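You operate a simulated robot arm through the tools that you are given. There is no shell and no other tool. Be economical: measure what you need, move in short steps, check, and stop when the job is done.

You are at the controls of a simulated robot arm. One attempt, no reset.

JOB
Put the orange shell on the bottom tier of the returns shelf. Then fetch the red plug gauge and stand it on top of the green caged tube. Then take the red pressure cup and put it in the grey tray. Do these in the order given. Set down upright: red plug gauge.

Only the result counts: the job must be done as asked and must still hold three seconds after the hand-in. Knocking over, shifting, dropping, spilling or breaking anything else fails it.

ROBOT AND FRAMES
A 7-joint arm with a two-finger parallel gripper on a trunk, on a base that drives. Base frame: it is fixed to the floor where the robot stands at the start and does not move with it; the origin is under the middle of the robot, x ahead of it, y to its left, z up. Units: mm, rad, N and s.
Its first joint turns from -2.496 to 2.496 rad. Places, roughly: bottom tier of the returns shelf [-200, -800, 100]; green caged tube [-1250, 3500, 750]; grey tray (22x41x5 cm) [-2300, 1000, 300]; red plug gauge (4x4x9 cm) [200, 2500, 900]; red pressure cup [-500, 5250, 1000]. Payload 3 kg.
The TCP is the grasp point between the finger pads, 30 mm short of the fingertips. In the tool frame z runs along the fingers and y along their closing line. The gripper opens to 110 mm. The fingers are 20 mm wide and 10 mm thick; the gripper's body (48 by 112 mm) begins 55 mm behind the TCP.
Orientation is told as [roll, pitch, yaw] about the base's x, y, z axes, in that order, counted from this pose: with the fingers straight down and closing along the base's y, the tool's x points along the base's -x, its y along +y and its z along -z.

CONTROLS
- The arm moves only by the tool send_rows. Its argument "increments" is a list of rows, each an object of numbers (a shift or turn left out is 0, a gripper value left out holds the last): "dx", "dy", "dz": the shift along the base's x, y, z in mm; "rx", "ry", "rz": the turn, a rotation vector about the base's x, y, z in rad. In form: [{"dx": .., "dy": .., "dz": .., "rx": .., "ry": .., "rz": ..}, ...]. A call has 1 to 10 rows; each row is the pose to reach, as a shift and turn from the pose commanded when the call began. "hand" is the opening in per cent of the stroke, from 0 (shut) to 100 (fully open), set as the call begins (left out, the last holds). A row lasts 0.2 s, in which the tool goes at most 50 mm and 0.15 rad; a call with a longer step from one row to the next is refused whole, and so is a gripper value outside its range. Where a pose cannot be reached the arm comes as near as it can. A force on the tool above 40 N (or 10 N above the force at the start of the call, whichever is more), or a blocked arm, ends the call early, and 0.2 s more pass. Each finger travels about 108 mm/s and halts on what it meets, pressing with about 24 N; the grip force reading is that of the motor and also rises with nothing between the fingers. The clock runs only during rows and for 0.2 s after the last one: add rows that repeat a pose to give the fingers time. It gives the time, the measured TCP pose, the force on the tool (base axes), the opening and the grip force at its end, in the units of the frame above (readings bear some noise), with the torque about the TCP (base axes, N m) and any sound that the robot's microphone picked up.
- Cameras (640 x 400 px; columns grow to the right, rows downward): "scene" is now at [75.4, -52.7, 1675.8]; the picture's right is [-0.99, -0.16, 0.00], its down [-0.15, 0.92, -0.36] and it looks along [0.06, -0.36, -0.93] (base axes); focal length 270 px, centre (320, 200). "wrist" rides on the gripper at [72, 17, -103] in the tool frame; the picture's right is [-0.23, 0.97, 0.00], its down [-0.76, -0.18, -0.62] and it looks along [-0.61, -0.14, 0.78] (tool axes); focal length 222 px, centre (320, 200).
- snapshot(camera): a new picture of that camera. No time passes.
- move_column(by): slides the trunk up (or, below 0, down) by that many mm; the arm and the scene camera ride with it, the base frame stays. It gives what a move gives, with no picture.
- drive_base(legs): drives the robot by 1 to 6 legs, each [ahead, left, turn to the left] in mm, mm and rad, along the robot's own axes; the way and the turn of a leg run together, so that a leg with both is an arc; at most 1500 mm and 3.142 rad a leg. The arm and the cameras ride along, it lands a little off, and it stops where it bumps. It gives what a move gives.
- aim_head(pan, tilt): turns the head with the scene camera to pan (to the left, within 1.501 rad either way) and tilt (down, from -0.506 to 1.204), counted from straight ahead of the robot. It gives what a move gives.
- probe_pixels(camera, pixels): for up to 12 pixels [column, row] of the newest picture of that camera ("zoom" is the newest enlarged one), the place [x, y, z] in the base frame of the surface seen there, good to about 3 mm, but the place of the scene camera against the robot may be out by one fixed shift of up to 18 mm in any direction. No time passes.
- zoom(camera, box): a new picture of the part [left, top, right, bottom] of that camera's present view, enlarged. No time passes.
- hand_in(): hands the job in; it is judged then, once.

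Keep the steps short. Do not move on a guess: measure, check each grasp and each placing, and mend mistakes. In all there are 110 turns and 98 pictures (those below and enlarged ones count). Leave the gripper open and the arm clear of the work at the hand-in unless told otherwise, and finish with a single line.

The tools are called after "Call:" by a JSON object that holds its "method" and its "body". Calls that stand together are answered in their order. send_rows: Moves the arm, as the interface text tells. Its arguments: {"type":"object","properties":{"increments":{"type":"array","items":{"type":"object","properties":{"dx":{"type":"number"},"dy":{"type":"number"},"dz":{"type":"number"},"rx":{"type":"number"},"ry":{"type":"number"},"rz":{"type":"number"}}}},"hand":{"type":"number"}},"required":["increments"]} The other tools are called the same way: move_column (by) slides the trunk up or down; drive_base (legs) drives the base; aim_head (pan, tilt) turns the head that bears the scene camera; snapshot (camera) takes a picture; probe_pixels (camera, pixels) gives the place of the surface under pixels of a picture; zoom (camera, box) takes an enlarged picture of a part of a camera's view; hand_in () hands the job in.

At the start:

```text
time: 0.0
eef_pos: [445.6, -443.5, 977.5]
tool_rot: [0.001, 0.001, 0.0]
ft_force: [-1.0, 0.1, 0.4]
torque: [-0.01, 0.0, -0.03]
finger_gap: 110.0
finger_force: 0.2
trunk travel left (down, up): [-825.0, 65.0]
robot x, y, heading: [1.0, -0.1, 0.003]
head pan, tilt: [-1.405, 1.201]
```

scene: 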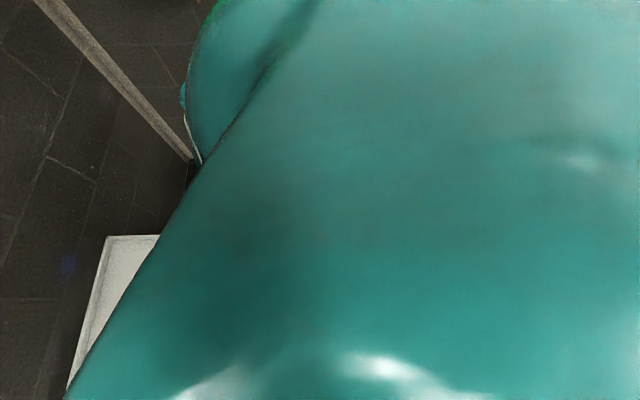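
wrist: 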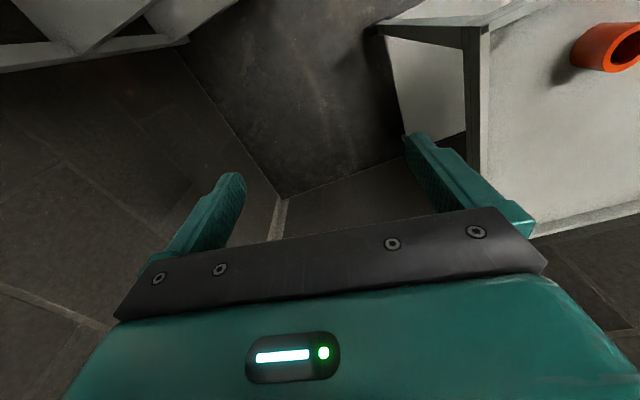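

The scene camera is mostly blocked by the arm. The wrist view shows an orange ring at about (610,45). I'll turn the head forward and look around.

Call:
{"method": "aim_head", "body": {"pan": -0.6, "tilt": 0.6}}

Call:
{"method": "snapshot", "body": {"camera": "scene"}}

Call:
{"method": "probe_pixels", "body": {"camera": "wrist", "pixels": [[600, 45], [575, 60], [632, 50], [560, 150], [430, 90], [480, 200], [100, 50], [280, 180]]}}

```text
time: 1.1
eef_pos: [445.8, -445.1, 977.1]
tool_rot: [0.0, 0.0, 0.0]
ft_force: [-0.4, 0.1, -0.6]
torque: [0.01, 0.03, 0.02]
finger_gap: 110.2
finger_force: 0.0
trunk travel left (down, up): [-825.0, 65.0]
robot x, y, heading: [-1.2, -1.3, 0.002]
head pan, tilt: [-0.6, 0.6]
```

```text
95 pictures are left
```

scene: 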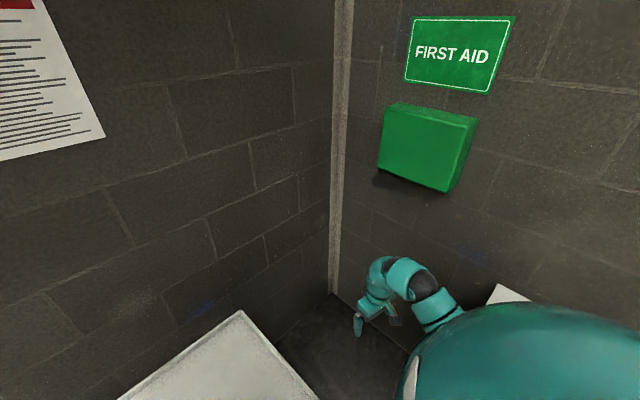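

```text
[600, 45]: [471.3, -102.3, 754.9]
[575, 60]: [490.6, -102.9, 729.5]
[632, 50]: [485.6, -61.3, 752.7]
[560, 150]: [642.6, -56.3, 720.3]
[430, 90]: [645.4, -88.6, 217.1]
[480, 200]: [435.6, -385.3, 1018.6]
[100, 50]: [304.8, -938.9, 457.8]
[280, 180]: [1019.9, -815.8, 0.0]
```

The orange shell looks to lie near (475,-80,740), on a surface at z≈720. I'll look straight ahead and down, then right toward the shelf.

Call:
{"method": "aim_head", "body": {"pan": 0.0, "tilt": 1.0}}

Call:
{"method": "snapshot", "body": {"camera": "scene"}}

Call:
{"method": "aim_head", "body": {"pan": 1.2, "tilt": 0.6}}

Call:
{"method": "snapshot", "body": {"camera": "scene"}}

Call:
{"method": "aim_head", "body": {"pan": -1.5, "tilt": 0.6}}

Call:
{"method": "snapshot", "body": {"camera": "scene"}}

```text
time: 2.1
eef_pos: [446.7, -444.7, 976.2]
tool_rot: [0.001, 0.001, -0.001]
ft_force: [-0.6, -0.1, 0.2]
torque: [-0.01, 0.02, 0.0]
finger_gap: 109.7
finger_force: 0.0
trunk travel left (down, up): [-825.0, 65.0]
robot x, y, heading: [2.4, -0.3, -0.001]
head pan, tilt: [0.0, 1.0]
```

```text
94 pictures are left
```

scene: 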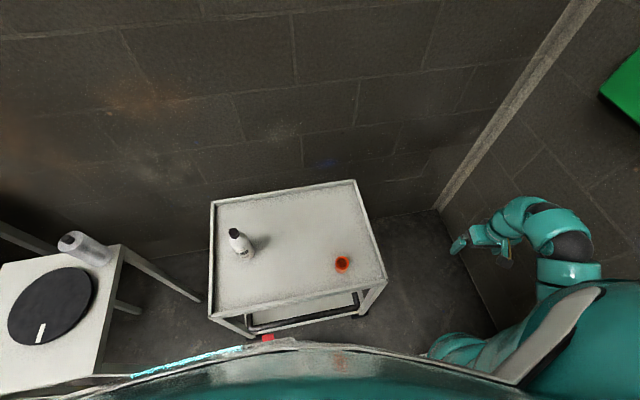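

```text
time: 3.5
eef_pos: [445.4, -444.5, 977.8]
tool_rot: [-0.001, -0.001, 0.0]
ft_force: [-0.2, 0.6, 0.2]
torque: [0.0, 0.02, 0.01]
finger_gap: 109.8
finger_force: 0.0
trunk travel left (down, up): [-825.0, 65.0]
robot x, y, heading: [1.6, -1.4, 0.005]
head pan, tilt: [1.201, 0.6]
```

```text
93 pictures are left
```

scene: 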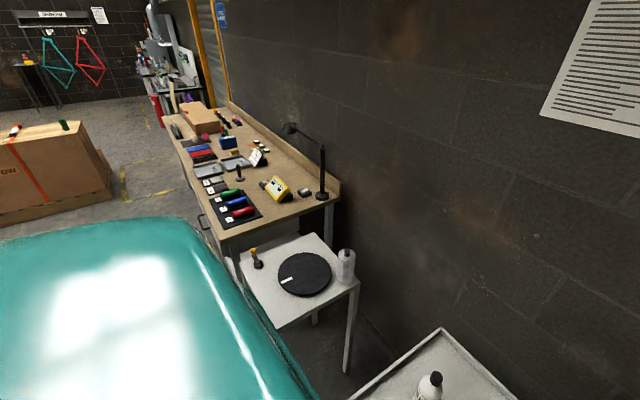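

```text
time: 5.9
eef_pos: [445.3, -444.4, 977.3]
tool_rot: [0.0, 0.001, 0.001]
ft_force: [0.1, 0.0, -0.3]
torque: [-0.04, 0.0, 0.0]
finger_gap: 109.9
finger_force: 0.0
trunk travel left (down, up): [-825.0, 65.0]
robot x, y, heading: [-3.0, 0.3, -0.0]
head pan, tilt: [-1.499, 0.6]
```

```text
92 pictures are left
```

scene: 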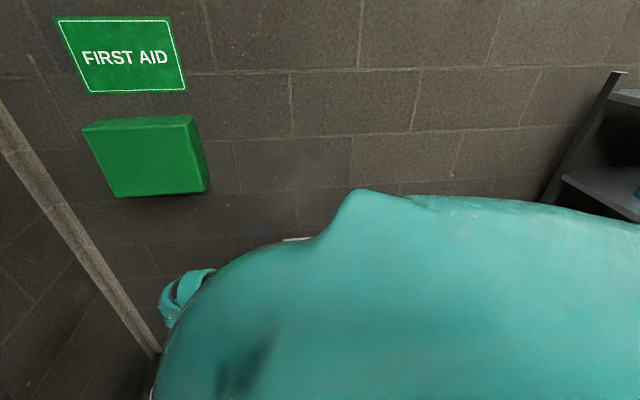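

The shell sits upright on a white cart ahead. I'll carry the open tool left, staying high, to get above it for a wrist view.

Call:
{"method": "send_rows", "body": {"increments": [{"dy": 45}, {"dy": 90}, {"dy": 135}, {"dy": 180}, {"dy": 225}, {"dy": 270}, {"dy": 300}, {"dy": 300}], "hand": 100}}

Call:
{"method": "snapshot", "body": {"camera": "wrist"}}

Call:
{"method": "aim_head", "body": {"pan": 0.0, "tilt": 1.1}}

Call:
{"method": "snapshot", "body": {"camera": "scene"}}

```text
time: 7.7
eef_pos: [445.2, -141.7, 976.7]
tool_rot: [-0.001, 0.0, -0.001]
ft_force: [-0.2, -0.6, -0.8]
torque: [0.01, 0.01, -0.01]
finger_gap: 109.9
finger_force: 0.1
trunk travel left (down, up): [-825.0, 65.0]
robot x, y, heading: [2.5, -2.3, -0.003]
head pan, tilt: [-1.499, 0.6]
```

```text
91 pictures are left
```

wrist: 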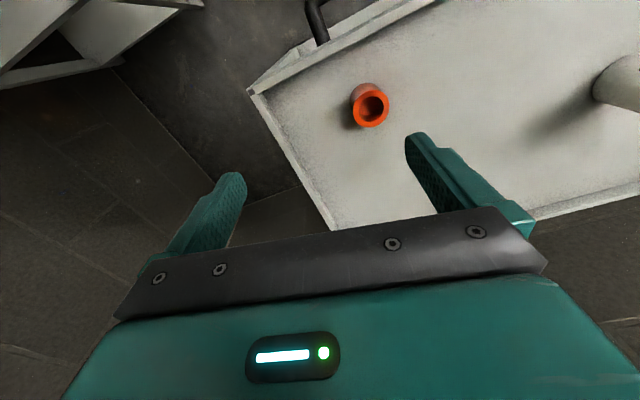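

```text
time: 9.3
eef_pos: [444.2, -142.9, 978.3]
tool_rot: [0.001, -0.002, 0.0]
ft_force: [0.2, -0.6, -1.0]
torque: [0.0, 0.03, -0.05]
finger_gap: 109.9
finger_force: 0.1
trunk travel left (down, up): [-825.0, 65.0]
robot x, y, heading: [-0.5, 2.7, -0.001]
head pan, tilt: [0.0, 1.1]
```

```text
90 pictures are left
```

scene: 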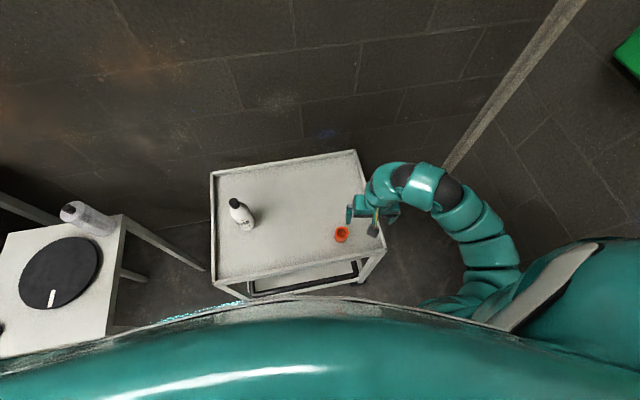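

I'll measure the shell in the wrist view, around (370,105).

Call:
{"method": "zoom", "body": {"camera": "wrist", "box": [320, 60, 420, 150]}}

Call:
{"method": "probe_pixels", "body": {"camera": "wrist", "pixels": [[355, 107], [387, 107], [371, 125], [370, 90], [370, 104], [362, 88], [350, 130], [330, 200]]}}

```text
4.44 times, centred on (370, 105) of wrist
```

zoom: 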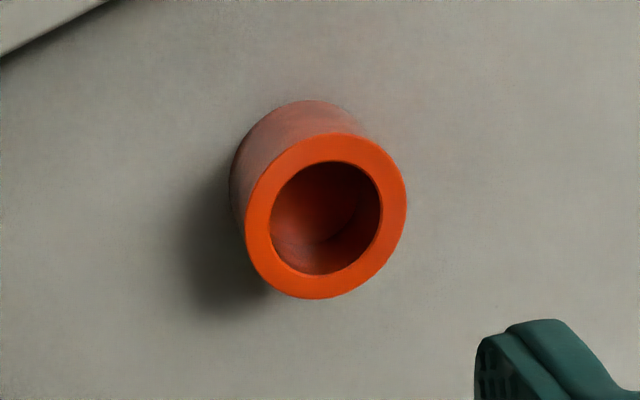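

```text
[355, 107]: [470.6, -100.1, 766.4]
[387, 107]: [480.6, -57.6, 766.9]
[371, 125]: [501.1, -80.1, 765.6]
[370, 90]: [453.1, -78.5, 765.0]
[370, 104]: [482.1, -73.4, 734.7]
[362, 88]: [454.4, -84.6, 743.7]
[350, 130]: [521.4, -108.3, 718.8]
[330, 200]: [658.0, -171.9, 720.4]
```

The shell is a 46 mm ring centred on (476.5,-79), top at z 766, with the table at 719. I'll centre above it and go down to TCP z≈756.

Call:
{"method": "send_rows", "body": {"increments": [{"dx": 16, "dy": 32}, {"dx": 32, "dy": 63}, {"dx": 32, "dy": 63, "dz": -45}, {"dx": 32, "dy": 63, "dz": -90}, {"dx": 32, "dy": 63, "dz": -130}, {"dx": 32, "dy": 63, "dz": -130}]}}

Call:
{"method": "snapshot", "body": {"camera": "wrist"}}

```text
time: 10.7
eef_pos: [477.4, -80.1, 846.7]
tool_rot: [-0.002, 0.0, -0.001]
ft_force: [0.6, 0.0, -0.2]
torque: [0.0, -0.01, -0.02]
finger_gap: 110.0
finger_force: 0.0
trunk travel left (down, up): [-825.0, 65.0]
robot x, y, heading: [1.3, 3.2, -0.003]
head pan, tilt: [0.0, 1.1]
```

```text
88 pictures are left
```

wrist: 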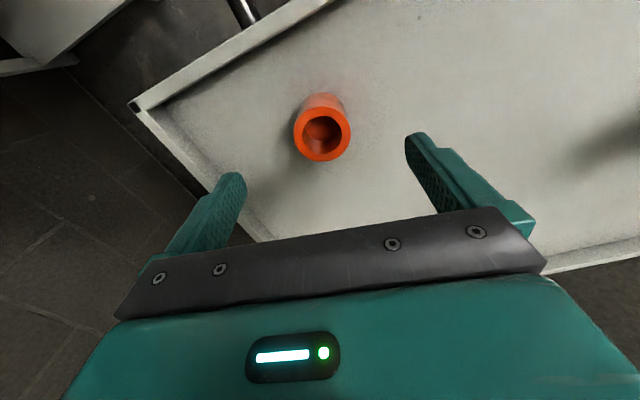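

Aligned. Now down the last 91 mm and close.

Call:
{"method": "send_rows", "body": {"increments": [{"dz": -45}, {"dz": -85}, {"dz": -90}, {"dz": -90}]}}

Call:
{"method": "send_rows", "body": {"increments": [{"dz": 0}, {"dz": 0}, {"dz": 0}, {"dz": 0}], "hand": 0}}

Call:
{"method": "send_rows", "body": {"increments": [{"dz": 45}, {"dz": 90}, {"dz": 135}, {"dz": 180}, {"dz": 220}]}}

Call:
{"method": "snapshot", "body": {"camera": "wrist"}}

```text
time: 11.7
eef_pos: [476.2, -81.2, 757.8]
tool_rot: [0.0, 0.0, 0.0]
ft_force: [-0.3, 0.0, -0.4]
torque: [-0.01, 0.0, -0.02]
finger_gap: 110.2
finger_force: 0.1
trunk travel left (down, up): [-825.0, 65.0]
robot x, y, heading: [-3.8, 1.4, 0.0]
head pan, tilt: [0.0, 1.1]
```

```text
time: 12.7
eef_pos: [477.6, -81.2, 757.7]
tool_rot: [0.0, 0.0, 0.001]
ft_force: [0.8, 0.6, 1.9]
torque: [0.06, -0.03, -0.01]
finger_gap: 49.9
finger_force: 24.1
trunk travel left (down, up): [-825.0, 65.0]
robot x, y, heading: [-0.7, 0.2, 0.002]
head pan, tilt: [0.0, 1.1]
```

```text
time: 13.9
eef_pos: [475.4, -80.6, 976.5]
tool_rot: [0.0, -0.001, -0.001]
ft_force: [0.0, 0.0, -3.0]
torque: [-0.02, 0.01, 0.01]
finger_gap: 50.0
finger_force: 23.5
trunk travel left (down, up): [-825.0, 65.0]
robot x, y, heading: [0.9, 2.3, 0.006]
head pan, tilt: [0.0, 1.1]
```

```text
87 pictures are left
```

wrist: 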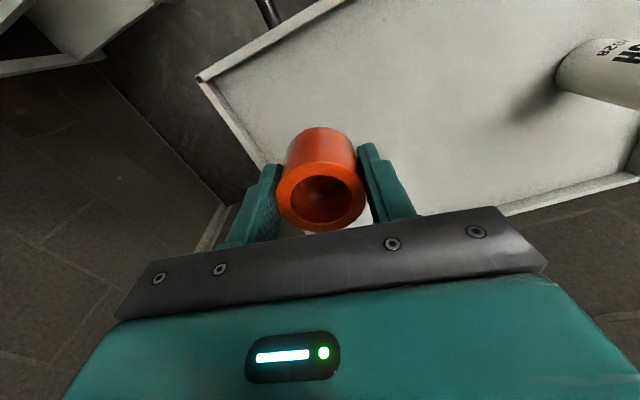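

Held (load 3 N, gap 50). The arm is now out of the way on the right, so I'll look right toward the returns shelf.

Call:
{"method": "aim_head", "body": {"pan": -1.5, "tilt": 1.0}}

Call:
{"method": "snapshot", "body": {"camera": "scene"}}

```text
time: 15.5
eef_pos: [475.1, -81.8, 975.7]
tool_rot: [0.0, 0.001, 0.0]
ft_force: [-0.2, -0.5, -2.4]
torque: [0.0, 0.04, -0.02]
finger_gap: 50.1
finger_force: 23.9
trunk travel left (down, up): [-825.0, 65.0]
robot x, y, heading: [0.6, -0.7, 0.006]
head pan, tilt: [-1.499, 1.0]
```

```text
86 pictures are left
```

scene: 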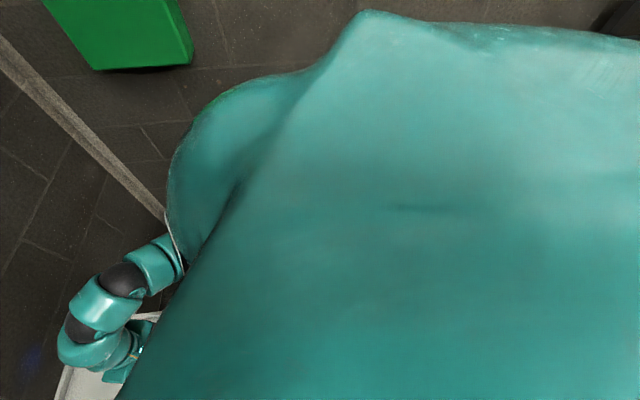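

The robot's own shoulder blocks this view. I'll turn the base right by 0.8 rad in place. The tool then sits near where it started, which I know is free. Then I'll look again.

Call:
{"method": "drive_base", "body": {"legs": [[0, 0, -0.8]]}}

Call:
{"method": "aim_head", "body": {"pan": -0.5, "tilt": 0.9}}

Call:
{"method": "snapshot", "body": {"camera": "scene"}}

Call:
{"method": "snapshot", "body": {"camera": "wrist"}}

```text
time: 18.1
eef_pos: [269.2, -400.8, 975.8]
tool_rot: [0.0, 0.0, -0.811]
ft_force: [-0.1, 0.5, -1.9]
torque: [0.02, 0.0, 0.0]
finger_gap: 49.5
finger_force: 23.9
trunk travel left (down, up): [-825.0, 65.0]
robot x, y, heading: [-0.2, 0.6, -0.812]
head pan, tilt: [-1.499, 1.0]
```

```text
time: 19.3
eef_pos: [268.9, -402.5, 976.1]
tool_rot: [0.001, -0.001, -0.811]
ft_force: [0.4, 0.8, -2.2]
torque: [0.01, 0.0, -0.02]
finger_gap: 49.7
finger_force: 23.9
trunk travel left (down, up): [-825.0, 65.0]
robot x, y, heading: [-1.2, -0.6, -0.809]
head pan, tilt: [-0.499, 0.901]
```

```text
85 pictures are left
```

scene: 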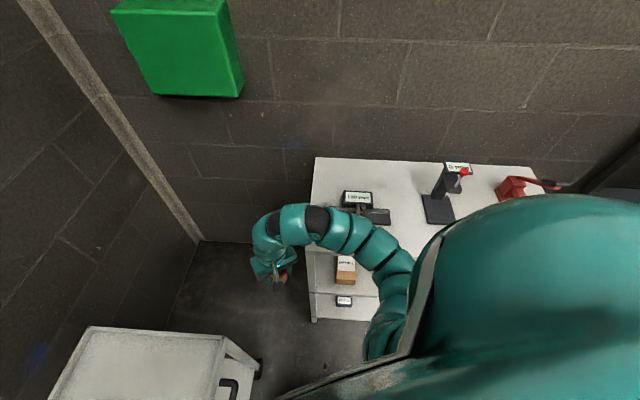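

```text
84 pictures are left
```

wrist: 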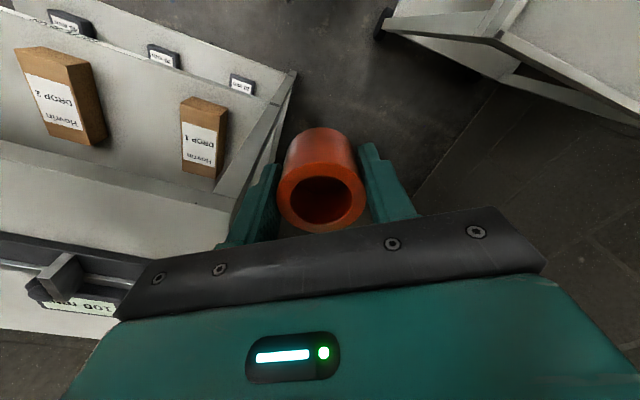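

A tiered white shelf with boxes and labels shows on both views. I'll enlarge and measure it.

Call:
{"method": "zoom", "body": {"camera": "scene", "box": [290, 140, 450, 330]}}

Call:
{"method": "zoom", "body": {"camera": "wrist", "box": [0, 0, 320, 330]}}

Call:
{"method": "probe_pixels", "body": {"camera": "wrist", "pixels": [[75, 20], [165, 55], [242, 83], [200, 100], [120, 130], [160, 100], [240, 140], [40, 50], [100, 170], [50, 220], [285, 90], [30, 310]]}}

```text
2.11 times, centred on (370, 235) of scene
```

zoom: 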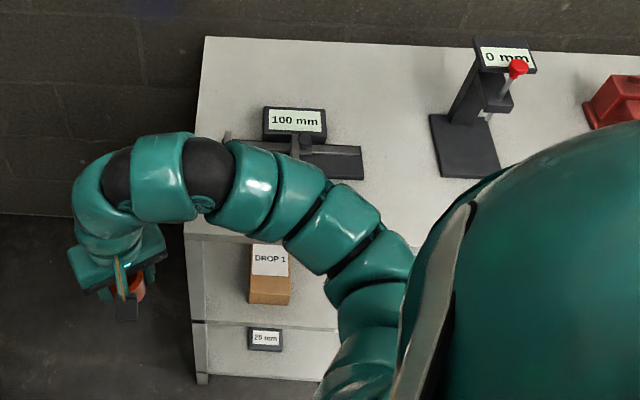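

```text
1.21 times, centred on (160, 165) of wrist
```

zoom: 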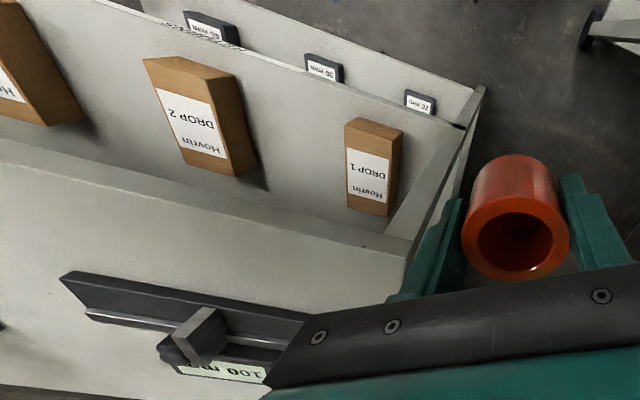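

```text
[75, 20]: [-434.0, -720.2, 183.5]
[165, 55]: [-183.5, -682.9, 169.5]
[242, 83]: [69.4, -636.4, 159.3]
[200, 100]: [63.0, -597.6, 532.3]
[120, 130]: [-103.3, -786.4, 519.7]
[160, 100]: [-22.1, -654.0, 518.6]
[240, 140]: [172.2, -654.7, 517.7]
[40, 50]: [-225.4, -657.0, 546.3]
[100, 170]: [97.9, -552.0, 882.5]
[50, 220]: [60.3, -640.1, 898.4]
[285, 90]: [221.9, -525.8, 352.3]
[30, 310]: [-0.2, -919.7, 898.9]
```

Top is at z≈899, middle at z≈518. Now I'll probe the bottom tier's floor and edges in the enlarged wrist picture.

Call:
{"method": "probe_pixels", "body": {"camera": "zoom", "pixels": [[370, 75], [365, 85], [445, 100], [455, 95], [460, 75], [280, 30], [420, 98], [325, 68], [200, 25], [475, 90], [440, 60], [300, 60]]}}

Call:
{"method": "probe_pixels", "body": {"camera": "scene", "pixels": [[313, 315], [345, 315], [325, 298], [345, 302], [325, 260], [312, 260], [345, 285], [345, 265]]}}

```text
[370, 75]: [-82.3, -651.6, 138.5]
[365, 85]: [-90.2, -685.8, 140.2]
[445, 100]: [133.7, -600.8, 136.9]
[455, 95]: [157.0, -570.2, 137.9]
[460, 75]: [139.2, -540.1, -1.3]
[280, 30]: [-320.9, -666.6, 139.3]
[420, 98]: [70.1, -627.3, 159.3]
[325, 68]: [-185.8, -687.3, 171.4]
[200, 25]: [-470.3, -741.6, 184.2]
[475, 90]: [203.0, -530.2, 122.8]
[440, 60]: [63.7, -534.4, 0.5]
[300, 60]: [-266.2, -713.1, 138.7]
```

```text
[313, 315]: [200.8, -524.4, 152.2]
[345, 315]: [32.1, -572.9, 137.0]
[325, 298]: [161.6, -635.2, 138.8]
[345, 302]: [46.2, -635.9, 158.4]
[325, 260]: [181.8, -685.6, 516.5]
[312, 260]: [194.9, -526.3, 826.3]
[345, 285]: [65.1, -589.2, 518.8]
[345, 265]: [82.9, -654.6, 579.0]
```

The shelf front is at y≈-530, the bottom tier floor at z≈138 and the middle tier at z≈518, with small blocks near x=69 and x=-183. My plan is to turn to face the shelf, lower the trunk, and set the shell down with the tool tilted about 30°, near x=-60, y=-575. First I'll measure where the arm's links are, to see the sweep of the turn.

Call:
{"method": "probe_pixels", "body": {"camera": "scene", "pixels": [[265, 240], [290, 220], [335, 225], [375, 245], [395, 280], [385, 320], [430, 195], [445, 210], [455, 165], [380, 215], [510, 185], [260, 365]]}}

```text
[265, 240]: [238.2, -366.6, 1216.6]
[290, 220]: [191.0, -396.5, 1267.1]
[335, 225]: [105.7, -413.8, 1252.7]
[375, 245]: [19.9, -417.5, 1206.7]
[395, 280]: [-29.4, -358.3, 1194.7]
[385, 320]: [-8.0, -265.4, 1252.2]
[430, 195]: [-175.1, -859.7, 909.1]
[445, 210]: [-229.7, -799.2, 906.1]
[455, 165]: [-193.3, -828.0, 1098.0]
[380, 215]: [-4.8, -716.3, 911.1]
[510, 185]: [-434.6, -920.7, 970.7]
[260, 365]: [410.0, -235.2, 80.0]
```

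The links stay within about 470 mm of the robot axis and above z≈1100, so the turn is clear. I'll turn to face the shelf and then back off 120 mm.

Call:
{"method": "drive_base", "body": {"legs": [[0, 0, -0.76], [-120, 0, 0]]}}

Call:
{"method": "aim_head", "body": {"pan": 0.0, "tilt": 0.9}}

Call:
{"method": "snapshot", "body": {"camera": "scene"}}

```text
time: 22.7
eef_pos: [-91.5, -365.5, 974.7]
tool_rot: [0.002, 0.001, -1.594]
ft_force: [0.5, 0.0, -1.8]
torque: [-0.06, 0.01, 0.0]
finger_gap: 49.7
finger_force: 24.6
trunk travel left (down, up): [-825.0, 65.0]
robot x, y, heading: [-0.5, 108.3, -1.596]
head pan, tilt: [-0.499, 0.901]
stopped in leg 2: the robot was blocked; the commanded pose is now the measured one
```

```text
time: 23.6
eef_pos: [-90.2, -364.0, 976.1]
tool_rot: [0.001, -0.001, -1.591]
ft_force: [1.4, 0.3, -1.4]
torque: [-0.03, -0.01, 0.06]
finger_gap: 49.8
finger_force: 23.9
trunk travel left (down, up): [-825.0, 65.0]
robot x, y, heading: [1.0, 112.4, -1.587]
head pan, tilt: [0.0, 0.901]
```

```text
81 pictures are left
```

scene: 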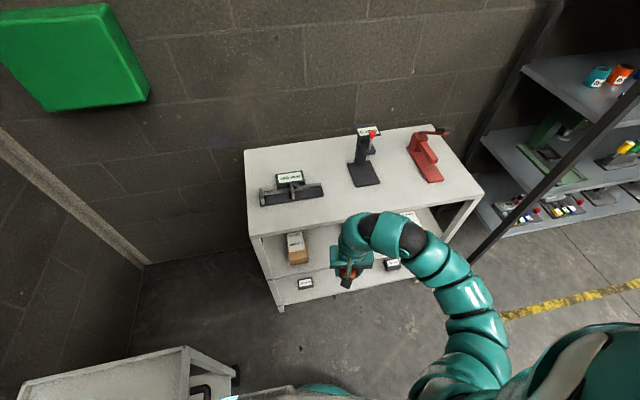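

The base was blocked at y≈108 by something behind, so I'll nudge 15 mm ahead to release it. Then I'll lower the trunk 700 mm. The arm is about 165 mm clear of the shelf front.

Call:
{"method": "drive_base", "body": {"legs": [[15, 0, 0]]}}

Call:
{"method": "move_column", "body": {"by": -700}}

Call:
{"method": "aim_head", "body": {"pan": 0.0, "tilt": 0.7}}

Call:
{"method": "snapshot", "body": {"camera": "scene"}}

Call:
{"method": "snapshot", "body": {"camera": "wrist"}}

```text
time: 24.4
eef_pos: [-88.4, -379.3, 975.7]
tool_rot: [0.001, 0.0, -1.59]
ft_force: [-0.2, -0.5, -2.4]
torque: [-0.02, 0.0, 0.01]
finger_gap: 49.9
finger_force: 24.2
trunk travel left (down, up): [-825.0, 65.0]
robot x, y, heading: [-1.8, 92.2, -1.589]
head pan, tilt: [0.0, 0.901]
```

```text
refused: -700 is not a number from -400 to 400
```

```text
time: 25.1
eef_pos: [-89.5, -378.2, 975.9]
tool_rot: [0.0, 0.0, -1.59]
ft_force: [0.2, -0.1, -1.9]
torque: [0.02, 0.02, 0.03]
finger_gap: 50.0
finger_force: 23.9
trunk travel left (down, up): [-825.0, 65.0]
robot x, y, heading: [5.2, 95.4, -1.587]
head pan, tilt: [0.0, 0.7]
```

```text
80 pictures are left
```

scene: 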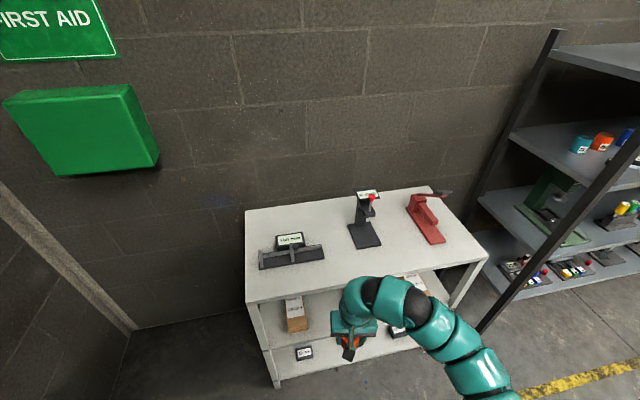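

```text
79 pictures are left
```

wrist: 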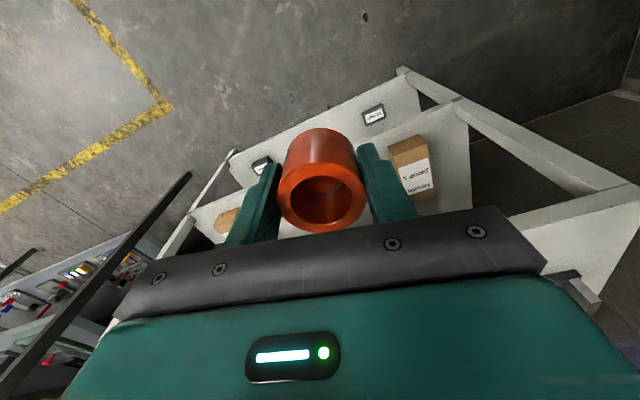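

The column moves 400 mm per call at most, so I'll do -400 and then -300.

Call:
{"method": "move_column", "body": {"by": -400}}

Call:
{"method": "move_column", "body": {"by": -300}}

Call:
{"method": "snapshot", "body": {"camera": "scene"}}

Call:
{"method": "snapshot", "body": {"camera": "wrist"}}

```text
time: 28.9
eef_pos: [-88.1, -379.2, 576.0]
tool_rot: [-0.001, -0.001, -1.592]
ft_force: [0.4, 0.1, -2.9]
torque: [-0.03, 0.0, 0.01]
finger_gap: 49.8
finger_force: 23.9
trunk travel left (down, up): [-425.0, 465.0]
robot x, y, heading: [0.6, 95.6, -1.59]
head pan, tilt: [0.0, 0.7]
```

```text
time: 31.9
eef_pos: [-88.5, -378.2, 276.2]
tool_rot: [-0.001, 0.0, -1.591]
ft_force: [-0.4, 0.0, -2.0]
torque: [0.01, -0.02, -0.04]
finger_gap: 49.8
finger_force: 24.3
trunk travel left (down, up): [-125.0, 765.0]
robot x, y, heading: [0.2, 96.4, -1.592]
head pan, tilt: [0.0, 0.7]
```

```text
78 pictures are left
```

scene: 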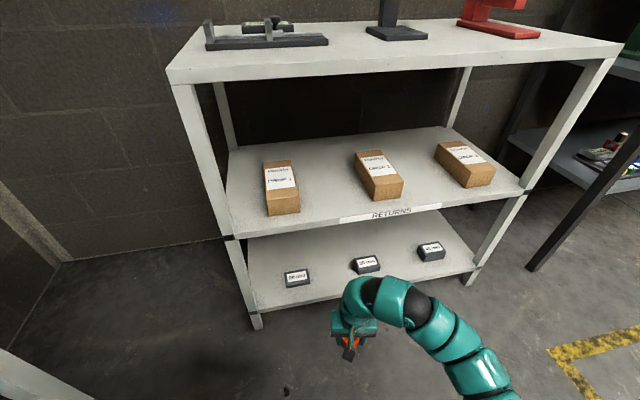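

```text
77 pictures are left
```

wrist: 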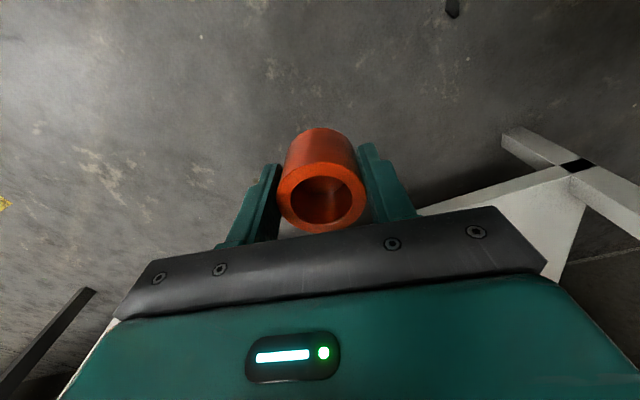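

A clear view of the shelf now. I'll probe the bottom tier's edge, the gap between the blocks, and the arm's top.

Call:
{"method": "probe_pixels", "body": {"camera": "scene", "pixels": [[325, 280], [325, 292], [308, 285], [353, 270], [297, 276], [366, 262], [300, 300], [350, 218], [300, 225], [355, 285], [395, 290], [430, 300]]}}

```text
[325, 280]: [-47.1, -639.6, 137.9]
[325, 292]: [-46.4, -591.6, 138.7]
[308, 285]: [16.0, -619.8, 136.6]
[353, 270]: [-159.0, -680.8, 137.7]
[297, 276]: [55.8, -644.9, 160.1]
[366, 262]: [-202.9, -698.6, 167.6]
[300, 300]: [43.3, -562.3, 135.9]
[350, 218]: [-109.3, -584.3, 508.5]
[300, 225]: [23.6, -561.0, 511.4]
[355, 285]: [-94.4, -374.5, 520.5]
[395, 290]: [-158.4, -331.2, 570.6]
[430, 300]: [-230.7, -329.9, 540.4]
```

The shelf is yawed about 0.17 rad, and its front edge at x≈-75 is y≈-577. I'll drive 80 mm ahead, which is no closer than the start, then tilt the tool 0.5 rad toward the shelf.

Call:
{"method": "drive_base", "body": {"legs": [[80, 0, 0]]}}

Call:
{"method": "send_rows", "body": {"increments": [{"rx": -0.1}, {"rx": -0.2}, {"rx": -0.3}, {"rx": -0.4}, {"rx": -0.5}, {"rx": -0.5}]}}

Call:
{"method": "snapshot", "body": {"camera": "scene"}}

```text
time: 33.0
eef_pos: [-90.5, -459.3, 277.0]
tool_rot: [0.0, 0.002, -1.589]
ft_force: [0.2, -0.6, -2.6]
torque: [-0.03, 0.0, 0.0]
finger_gap: 49.7
finger_force: 24.1
trunk travel left (down, up): [-125.0, 765.0]
robot x, y, heading: [1.5, 14.5, -1.588]
head pan, tilt: [0.0, 0.7]
```

```text
time: 34.4
eef_pos: [-87.9, -464.0, 273.2]
tool_rot: [0.005, -0.246, -1.588]
ft_force: [0.3, -0.3, -2.7]
torque: [-0.03, 0.0, -0.01]
finger_gap: 49.6
finger_force: 23.9
out of reach, approached as far as the arm can: row 3, 4, 5, 6
trunk travel left (down, up): [-125.0, 765.0]
robot x, y, heading: [-2.6, 16.6, -1.586]
head pan, tilt: [0.0, 0.7]
```

```text
76 pictures are left
```

scene: 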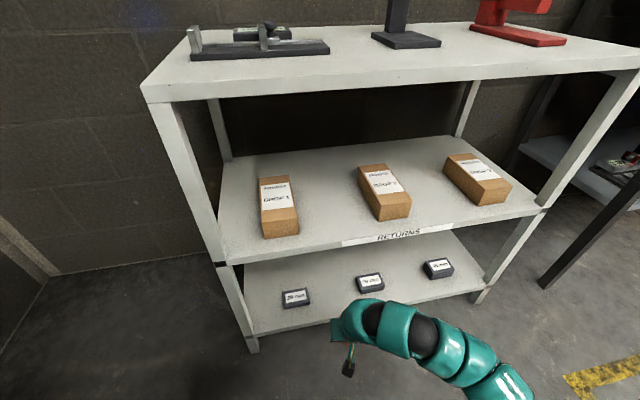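

Tilt stopped at 0.25 rad because the elbow is folded. I'll extend forward to y≈-540 and tilt again.

Call:
{"method": "send_rows", "body": {"increments": [{"dy": -40}, {"dy": -75}, {"dy": -75, "rx": -0.1}, {"dy": -75, "rx": -0.2}, {"dy": -75, "rx": -0.25}, {"dy": -75, "rx": -0.25}]}}

```text
time: 35.8
eef_pos: [-89.0, -539.9, 274.6]
tool_rot: [0.01, -0.497, -1.59]
ft_force: [0.3, -0.2, -3.4]
torque: [0.01, 0.01, -0.03]
finger_gap: 49.7
finger_force: 24.0
trunk travel left (down, up): [-125.0, 765.0]
robot x, y, heading: [0.0, 16.9, -1.588]
head pan, tilt: [0.0, 0.7]
```

Tilt of 0.5 rad reached. Now forward to y≈-612 at the same height, then a look.

Call:
{"method": "send_rows", "body": {"increments": [{"dy": -40}, {"dy": -72, "dx": 10}, {"dy": -72, "dx": 10, "dz": -30}, {"dy": -72, "dx": 10, "dz": -50}, {"dy": -72, "dx": 10, "dz": -50}]}}

Call:
{"method": "snapshot", "body": {"camera": "scene"}}

Call:
{"method": "snapshot", "body": {"camera": "wrist"}}

```text
time: 37.0
eef_pos: [-77.5, -611.4, 222.8]
tool_rot: [0.009, -0.498, -1.59]
ft_force: [0.6, -0.9, -3.3]
torque: [0.03, -0.02, 0.02]
finger_gap: 49.8
finger_force: 23.9
trunk travel left (down, up): [-125.0, 765.0]
robot x, y, heading: [-2.4, 16.8, -1.587]
head pan, tilt: [0.0, 0.7]
```

```text
75 pictures are left
```

scene: 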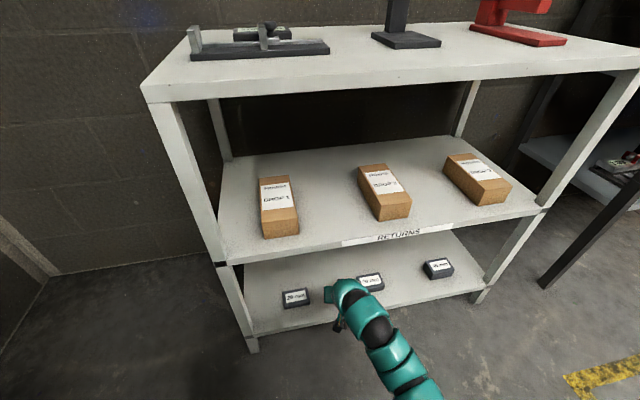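

```text
74 pictures are left
```

wrist: 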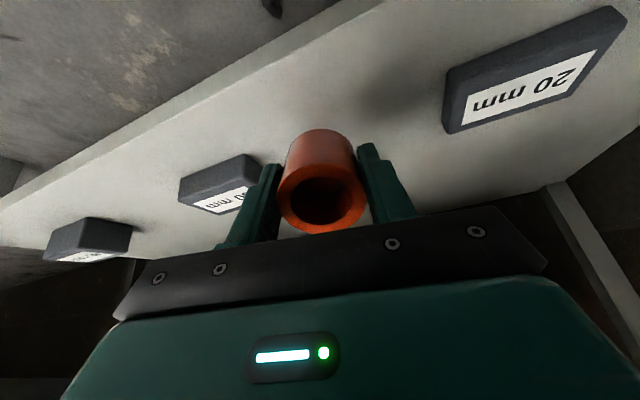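

Clear of the blocks and above the tier. Lowering in small steps until I read contact (expected at z≈183).

Call:
{"method": "send_rows", "body": {"increments": [{"dz": -20}, {"dz": -34}, {"dz": -37}, {"dz": -39}, {"dz": -39}]}}

```text
time: 38.2
eef_pos: [-78.4, -610.9, 184.1]
tool_rot: [0.008, -0.498, -1.589]
ft_force: [0.1, 0.0, -2.2]
torque: [0.03, 0.01, 0.0]
finger_gap: 49.5
finger_force: 24.0
trunk travel left (down, up): [-125.0, 765.0]
robot x, y, heading: [-0.7, 15.2, -1.586]
head pan, tilt: [0.0, 0.7]
```

Call:
{"method": "send_rows", "body": {"increments": [{"dz": -2}, {"dz": -4}, {"dz": -6}, {"dz": -6}]}}

Call:
{"method": "snapshot", "body": {"camera": "wrist"}}

```text
time: 39.2
eef_pos: [-78.9, -613.2, 182.1]
tool_rot: [0.009, -0.504, -1.589]
ft_force: [-0.7, -4.2, 20.7]
torque: [-0.14, -0.09, 0.05]
finger_gap: 50.1
finger_force: 23.9
trunk travel left (down, up): [-125.0, 765.0]
robot x, y, heading: [-2.4, 16.5, -1.589]
head pan, tilt: [0.0, 0.7]
```

```text
73 pictures are left
```

wrist: 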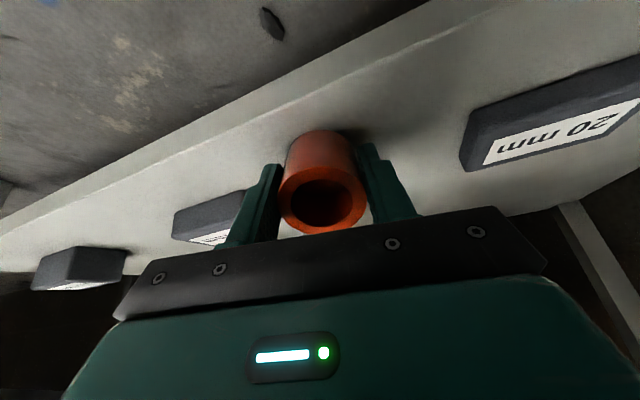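

Contact at z≈182 (force 21 N). I'll ease up 2 mm and open only part way (60%) so the shell settles between the fingers.

Call:
{"method": "send_rows", "body": {"increments": [{"dz": 3}, {"dz": 3}]}}

Call:
{"method": "send_rows", "body": {"increments": [{"dz": 0}, {"dz": 0}, {"dz": 0}, {"dz": 0}], "hand": 75}}

Call:
{"method": "snapshot", "body": {"camera": "wrist"}}

```text
time: 39.8
eef_pos: [-77.7, -609.9, 182.3]
tool_rot: [0.009, -0.499, -1.59]
ft_force: [0.8, -3.0, 10.9]
torque: [-0.11, -0.11, -0.05]
finger_gap: 49.7
finger_force: 24.5
trunk travel left (down, up): [-125.0, 765.0]
robot x, y, heading: [-1.0, 12.9, -1.587]
head pan, tilt: [0.0, 0.7]
```

```text
time: 40.8
eef_pos: [-78.0, -611.3, 181.4]
tool_rot: [0.01, -0.498, -1.591]
ft_force: [0.6, 0.8, 0.6]
torque: [-0.02, 0.01, -0.08]
finger_gap: 82.6
finger_force: 0.1
trunk travel left (down, up): [-125.0, 765.0]
robot x, y, heading: [-1.8, 15.3, -1.587]
head pan, tilt: [0.0, 0.7]
```

```text
72 pictures are left
```

wrist: 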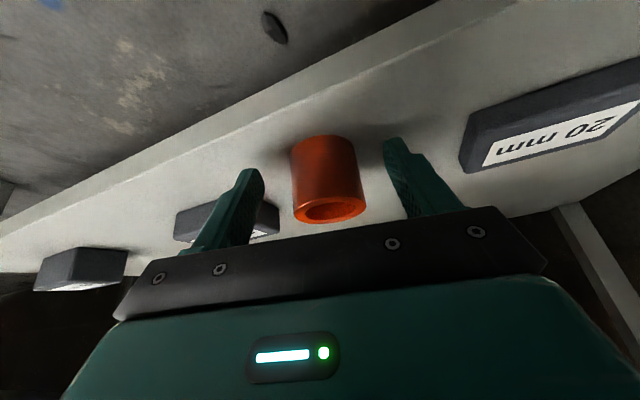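

The shell stands upright on the bottom tier. I'll open fully, then retreat back along the tool axis and out.

Call:
{"method": "send_rows", "body": {"increments": [{"dy": 15, "dz": 27}, {"dy": 35, "dz": 60}, {"dy": 80, "dz": 70}, {"dy": 125, "dz": 80}, {"dy": 125, "dz": 80}], "hand": 90}}

Call:
{"method": "snapshot", "body": {"camera": "scene"}}

```text
time: 42.2
eef_pos: [-77.1, -545.1, 301.1]
tool_rot: [0.005, -0.595, -1.589]
ft_force: [0.6, -0.8, -0.4]
torque: [-0.01, 0.0, 0.01]
finger_gap: 99.2
finger_force: 0.1
out of reach, approached as far as the arm can: row 4, 5
trunk travel left (down, up): [-125.0, 765.0]
robot x, y, heading: [-0.4, 16.3, -1.586]
head pan, tilt: [0.0, 0.7]
stopped in row 5: the arm was blocked; the commanded pose is now the measured one
```

```text
71 pictures are left
```

scene: 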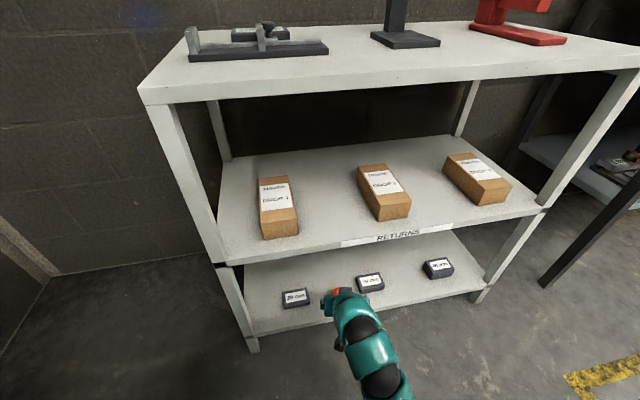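

The arm met a joint limit rather than an object, since the force reads 0. I'll back the base 70 mm and then straighten the tool.

Call:
{"method": "drive_base", "body": {"legs": [[-70, 0, 0]]}}

Call:
{"method": "send_rows", "body": {"increments": [{"rx": 0.1}, {"rx": 0.2}, {"rx": 0.3}, {"rx": 0.4, "dy": 20}, {"rx": 0.5, "dy": 40}, {"rx": 0.59, "dy": 60}, {"rx": 0.59, "dy": 60}]}}

Call:
{"method": "move_column", "body": {"by": 400}}

Call:
{"method": "zoom", "body": {"camera": "scene", "box": [200, 150, 500, 350]}}

```text
time: 43.2
eef_pos: [-76.8, -473.8, 299.6]
tool_rot: [0.006, -0.59, -1.592]
ft_force: [0.0, -0.2, -0.3]
torque: [0.0, -0.01, 0.0]
finger_gap: 99.0
finger_force: 0.0
trunk travel left (down, up): [-125.0, 765.0]
robot x, y, heading: [-1.5, 86.5, -1.586]
head pan, tilt: [0.0, 0.7]
```

```text
time: 43.8
eef_pos: [-208.1, -514.5, 364.7]
tool_rot: [-0.571, -0.589, -1.389]
ft_force: [0.0, -0.5, -0.8]
torque: [-0.01, 0.02, -0.01]
finger_gap: 98.9
finger_force: 0.0
out of reach, approached as far as the arm can: row 1
trunk travel left (down, up): [-125.0, 765.0]
robot x, y, heading: [-3.1, 86.9, -1.587]
head pan, tilt: [0.0, 0.7]
stopped in row 2: the arm was blocked; the commanded pose is now the measured one
```

```text
time: 47.6
eef_pos: [-203.2, -512.9, 768.6]
tool_rot: [-0.569, -0.587, -1.387]
ft_force: [0.4, 0.4, -0.3]
torque: [0.02, 0.02, -0.01]
finger_gap: 99.0
finger_force: 0.0
trunk travel left (down, up): [-525.0, 365.0]
robot x, y, heading: [2.8, 85.1, -1.591]
head pan, tilt: [0.0, 0.7]
```

```text
2.00 times, centred on (350, 250) of scene
```

zoom: 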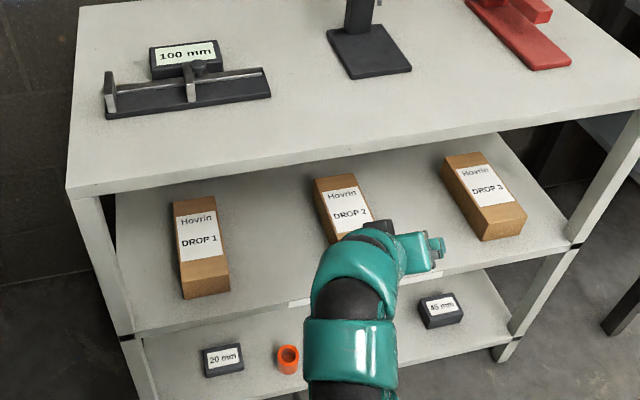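

The arm flopped into an odd pose but touched nothing (forces ~0), and the shelf looks unchanged with the shell at (288,358) in the zoom. I'll raise the trunk fully to clear the shelf before straightening the tool.

Call:
{"method": "move_column", "body": {"by": 365}}

Call:
{"method": "snapshot", "body": {"camera": "scene"}}

```text
time: 51.1
eef_pos: [-203.6, -513.3, 1134.4]
tool_rot: [-0.569, -0.584, -1.387]
ft_force: [0.4, -1.1, -0.9]
torque: [0.01, -0.01, 0.0]
finger_gap: 98.8
finger_force: 0.0
trunk travel left (down, up): [-890.0, 0.0]
robot x, y, heading: [1.2, 89.0, -1.592]
head pan, tilt: [0.0, 0.7]
```

```text
69 pictures are left
```

scene: 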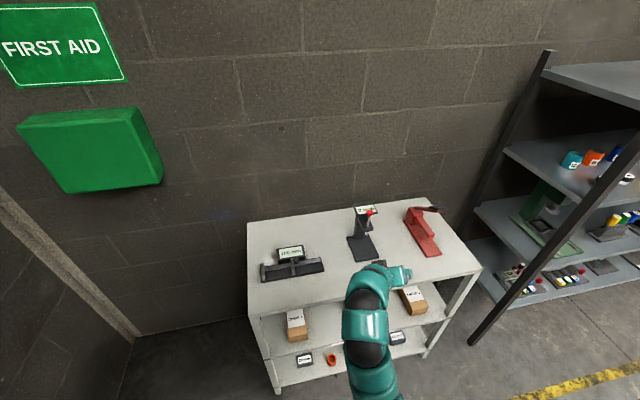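

Now I'll straighten the tool to pointing down while pulling it back toward the known pose, in small steps.

Call:
{"method": "send_rows", "body": {"increments": [{"dx": 14, "dy": 14, "dz": -12, "rx": 0.076, "ry": -0.063, "rz": -0.003}, {"dx": 28, "dy": 28, "dz": -24, "rx": 0.153, "ry": -0.126, "rz": -0.006}, {"dx": 42, "dy": 42, "dz": -36, "rx": 0.229, "ry": -0.189, "rz": -0.01}, {"dx": 56, "dy": 56, "dz": -48, "rx": 0.305, "ry": -0.251, "rz": -0.013}]}}

```text
time: 52.1
eef_pos: [-146.3, -458.4, 1086.5]
tool_rot: [-0.255, -0.308, -1.536]
ft_force: [0.3, 0.8, 0.5]
torque: [0.0, 0.02, -0.03]
finger_gap: 99.2
finger_force: 0.1
trunk travel left (down, up): [-890.0, 0.0]
robot x, y, heading: [-1.3, 86.4, -1.59]
head pan, tilt: [0.0, 0.7]
```

Call:
{"method": "send_rows", "body": {"increments": [{"dx": 14, "dy": 14, "dz": -12, "rx": 0.076, "ry": -0.063, "rz": -0.003}, {"dx": 28, "dy": 28, "dz": -24, "rx": 0.153, "ry": -0.126, "rz": -0.006}, {"dx": 42, "dy": 42, "dz": -36, "rx": 0.229, "ry": -0.189, "rz": -0.01}, {"dx": 56, "dy": 56, "dz": -48, "rx": 0.305, "ry": -0.251, "rz": -0.013}, {"dx": 56, "dy": 56, "dz": -48, "rx": 0.305, "ry": -0.251, "rz": -0.013}]}}

Call:
{"method": "aim_head", "body": {"pan": -1.4, "tilt": 0.7}}

Call:
{"method": "snapshot", "body": {"camera": "scene"}}

Call:
{"method": "aim_head", "body": {"pan": 1.45, "tilt": 0.7}}

Call:
{"method": "snapshot", "body": {"camera": "scene"}}

```text
time: 53.4
eef_pos: [-89.2, -399.9, 1039.4]
tool_rot: [-0.001, -0.001, -1.591]
ft_force: [-0.4, -1.1, 0.1]
torque: [-0.02, -0.03, 0.0]
finger_gap: 99.2
finger_force: 0.0
trunk travel left (down, up): [-890.0, 0.0]
robot x, y, heading: [-2.6, 86.1, -1.587]
head pan, tilt: [0.0, 0.7]
```

```text
time: 54.9
eef_pos: [-90.4, -400.8, 1039.2]
tool_rot: [0.001, -0.003, -1.591]
ft_force: [-0.3, -0.6, 0.6]
torque: [-0.03, 0.02, 0.01]
finger_gap: 98.8
finger_force: 0.1
trunk travel left (down, up): [-890.0, 0.0]
robot x, y, heading: [1.4, 84.0, -1.585]
head pan, tilt: [-1.4, 0.7]
```

```text
68 pictures are left
```

scene: 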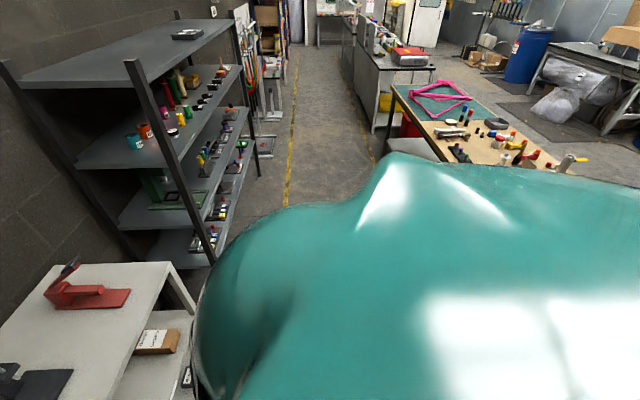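

```text
time: 57.4
eef_pos: [-89.5, -401.2, 1038.9]
tool_rot: [0.001, -0.001, -1.59]
ft_force: [0.2, -0.3, 0.6]
torque: [-0.01, 0.03, 0.02]
finger_gap: 98.8
finger_force: 0.1
trunk travel left (down, up): [-890.0, 0.0]
robot x, y, heading: [-0.5, 88.1, -1.592]
head pan, tilt: [1.45, 0.7]
```

```text
67 pictures are left
```

scene: 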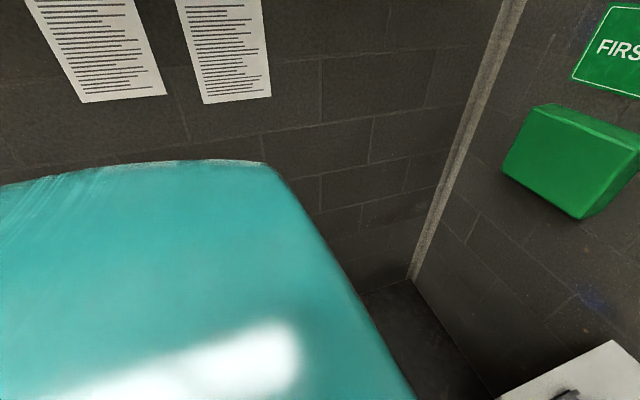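

The tool is straight again. I need a map of the room: I'll drive back to the start spot, turn right to face -x along the aisle, and look.

Call:
{"method": "drive_base", "body": {"legs": [[85, 0, 0], [0, 0, -1.5]]}}

Call:
{"method": "aim_head", "body": {"pan": -1.2, "tilt": 0.5}}

Call:
{"method": "snapshot", "body": {"camera": "scene"}}

Call:
{"method": "aim_head", "body": {"pan": -0.3, "tilt": 0.6}}

Call:
{"method": "snapshot", "body": {"camera": "scene"}}

```text
time: 62.1
eef_pos: [-494.6, 51.5, 1038.4]
tool_rot: [0.0, -0.002, -3.081]
ft_force: [0.2, -0.8, -0.6]
torque: [-0.01, 0.0, -0.02]
finger_gap: 98.9
finger_force: 0.2
trunk travel left (down, up): [-890.0, 0.0]
robot x, y, heading: [-0.2, 6.1, -3.078]
head pan, tilt: [1.45, 0.7]
```

```text
time: 64.5
eef_pos: [-493.3, 51.4, 1039.2]
tool_rot: [0.0, -0.002, -3.078]
ft_force: [-0.7, -0.8, 0.2]
torque: [0.0, 0.0, 0.02]
finger_gap: 99.0
finger_force: 0.0
trunk travel left (down, up): [-890.0, 0.0]
robot x, y, heading: [1.3, -0.8, -3.082]
head pan, tilt: [-1.201, 0.499]
```

```text
66 pictures are left
```

scene: 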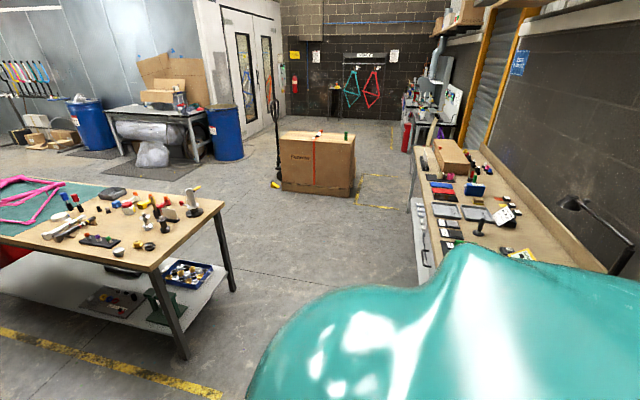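

```text
time: 65.7
eef_pos: [-493.9, 53.0, 1038.9]
tool_rot: [0.001, -0.003, -3.078]
ft_force: [-0.2, 0.5, -0.8]
torque: [-0.01, -0.02, 0.01]
finger_gap: 98.9
finger_force: 0.1
trunk travel left (down, up): [-890.0, 0.0]
robot x, y, heading: [-1.0, 1.2, -3.078]
head pan, tilt: [-0.3, 0.6]
```

```text
65 pictures are left
```

scene: 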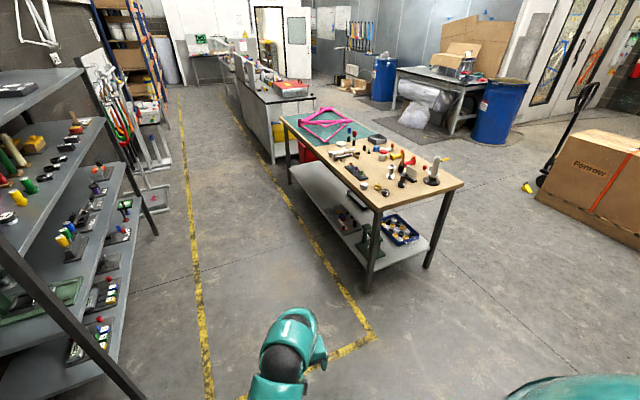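

I'll measure key points for a map: centre table legs, carton, trays, and floor.

Call:
{"method": "probe_pixels", "body": {"camera": "scene", "pixels": [[367, 290], [427, 265], [345, 222], [400, 228], [360, 240], [540, 195], [560, 160], [370, 340], [463, 183], [375, 205], [430, 330], [640, 245]]}}

Call:
{"method": "zoom", "body": {"camera": "scene", "box": [280, 100, 480, 290]}}

```text
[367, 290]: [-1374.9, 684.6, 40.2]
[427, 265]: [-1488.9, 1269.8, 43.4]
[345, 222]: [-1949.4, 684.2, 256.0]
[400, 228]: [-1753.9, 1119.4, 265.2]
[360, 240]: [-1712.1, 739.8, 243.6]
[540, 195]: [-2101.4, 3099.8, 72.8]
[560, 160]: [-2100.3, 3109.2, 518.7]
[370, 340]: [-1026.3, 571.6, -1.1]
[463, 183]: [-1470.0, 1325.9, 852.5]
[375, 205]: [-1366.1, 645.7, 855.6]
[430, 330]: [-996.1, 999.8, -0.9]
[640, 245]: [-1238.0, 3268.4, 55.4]
```

```text
2.11 times, centred on (380, 195) of scene
```

zoom: 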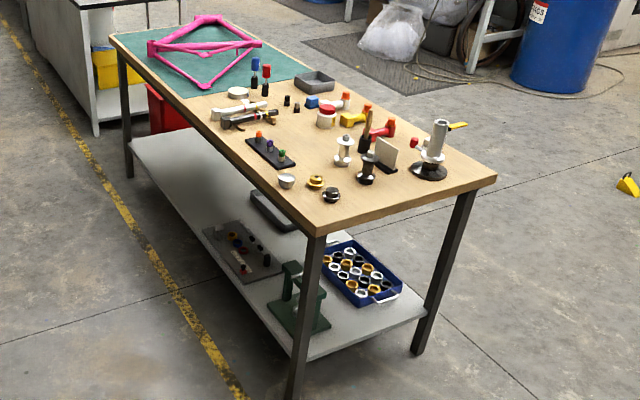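

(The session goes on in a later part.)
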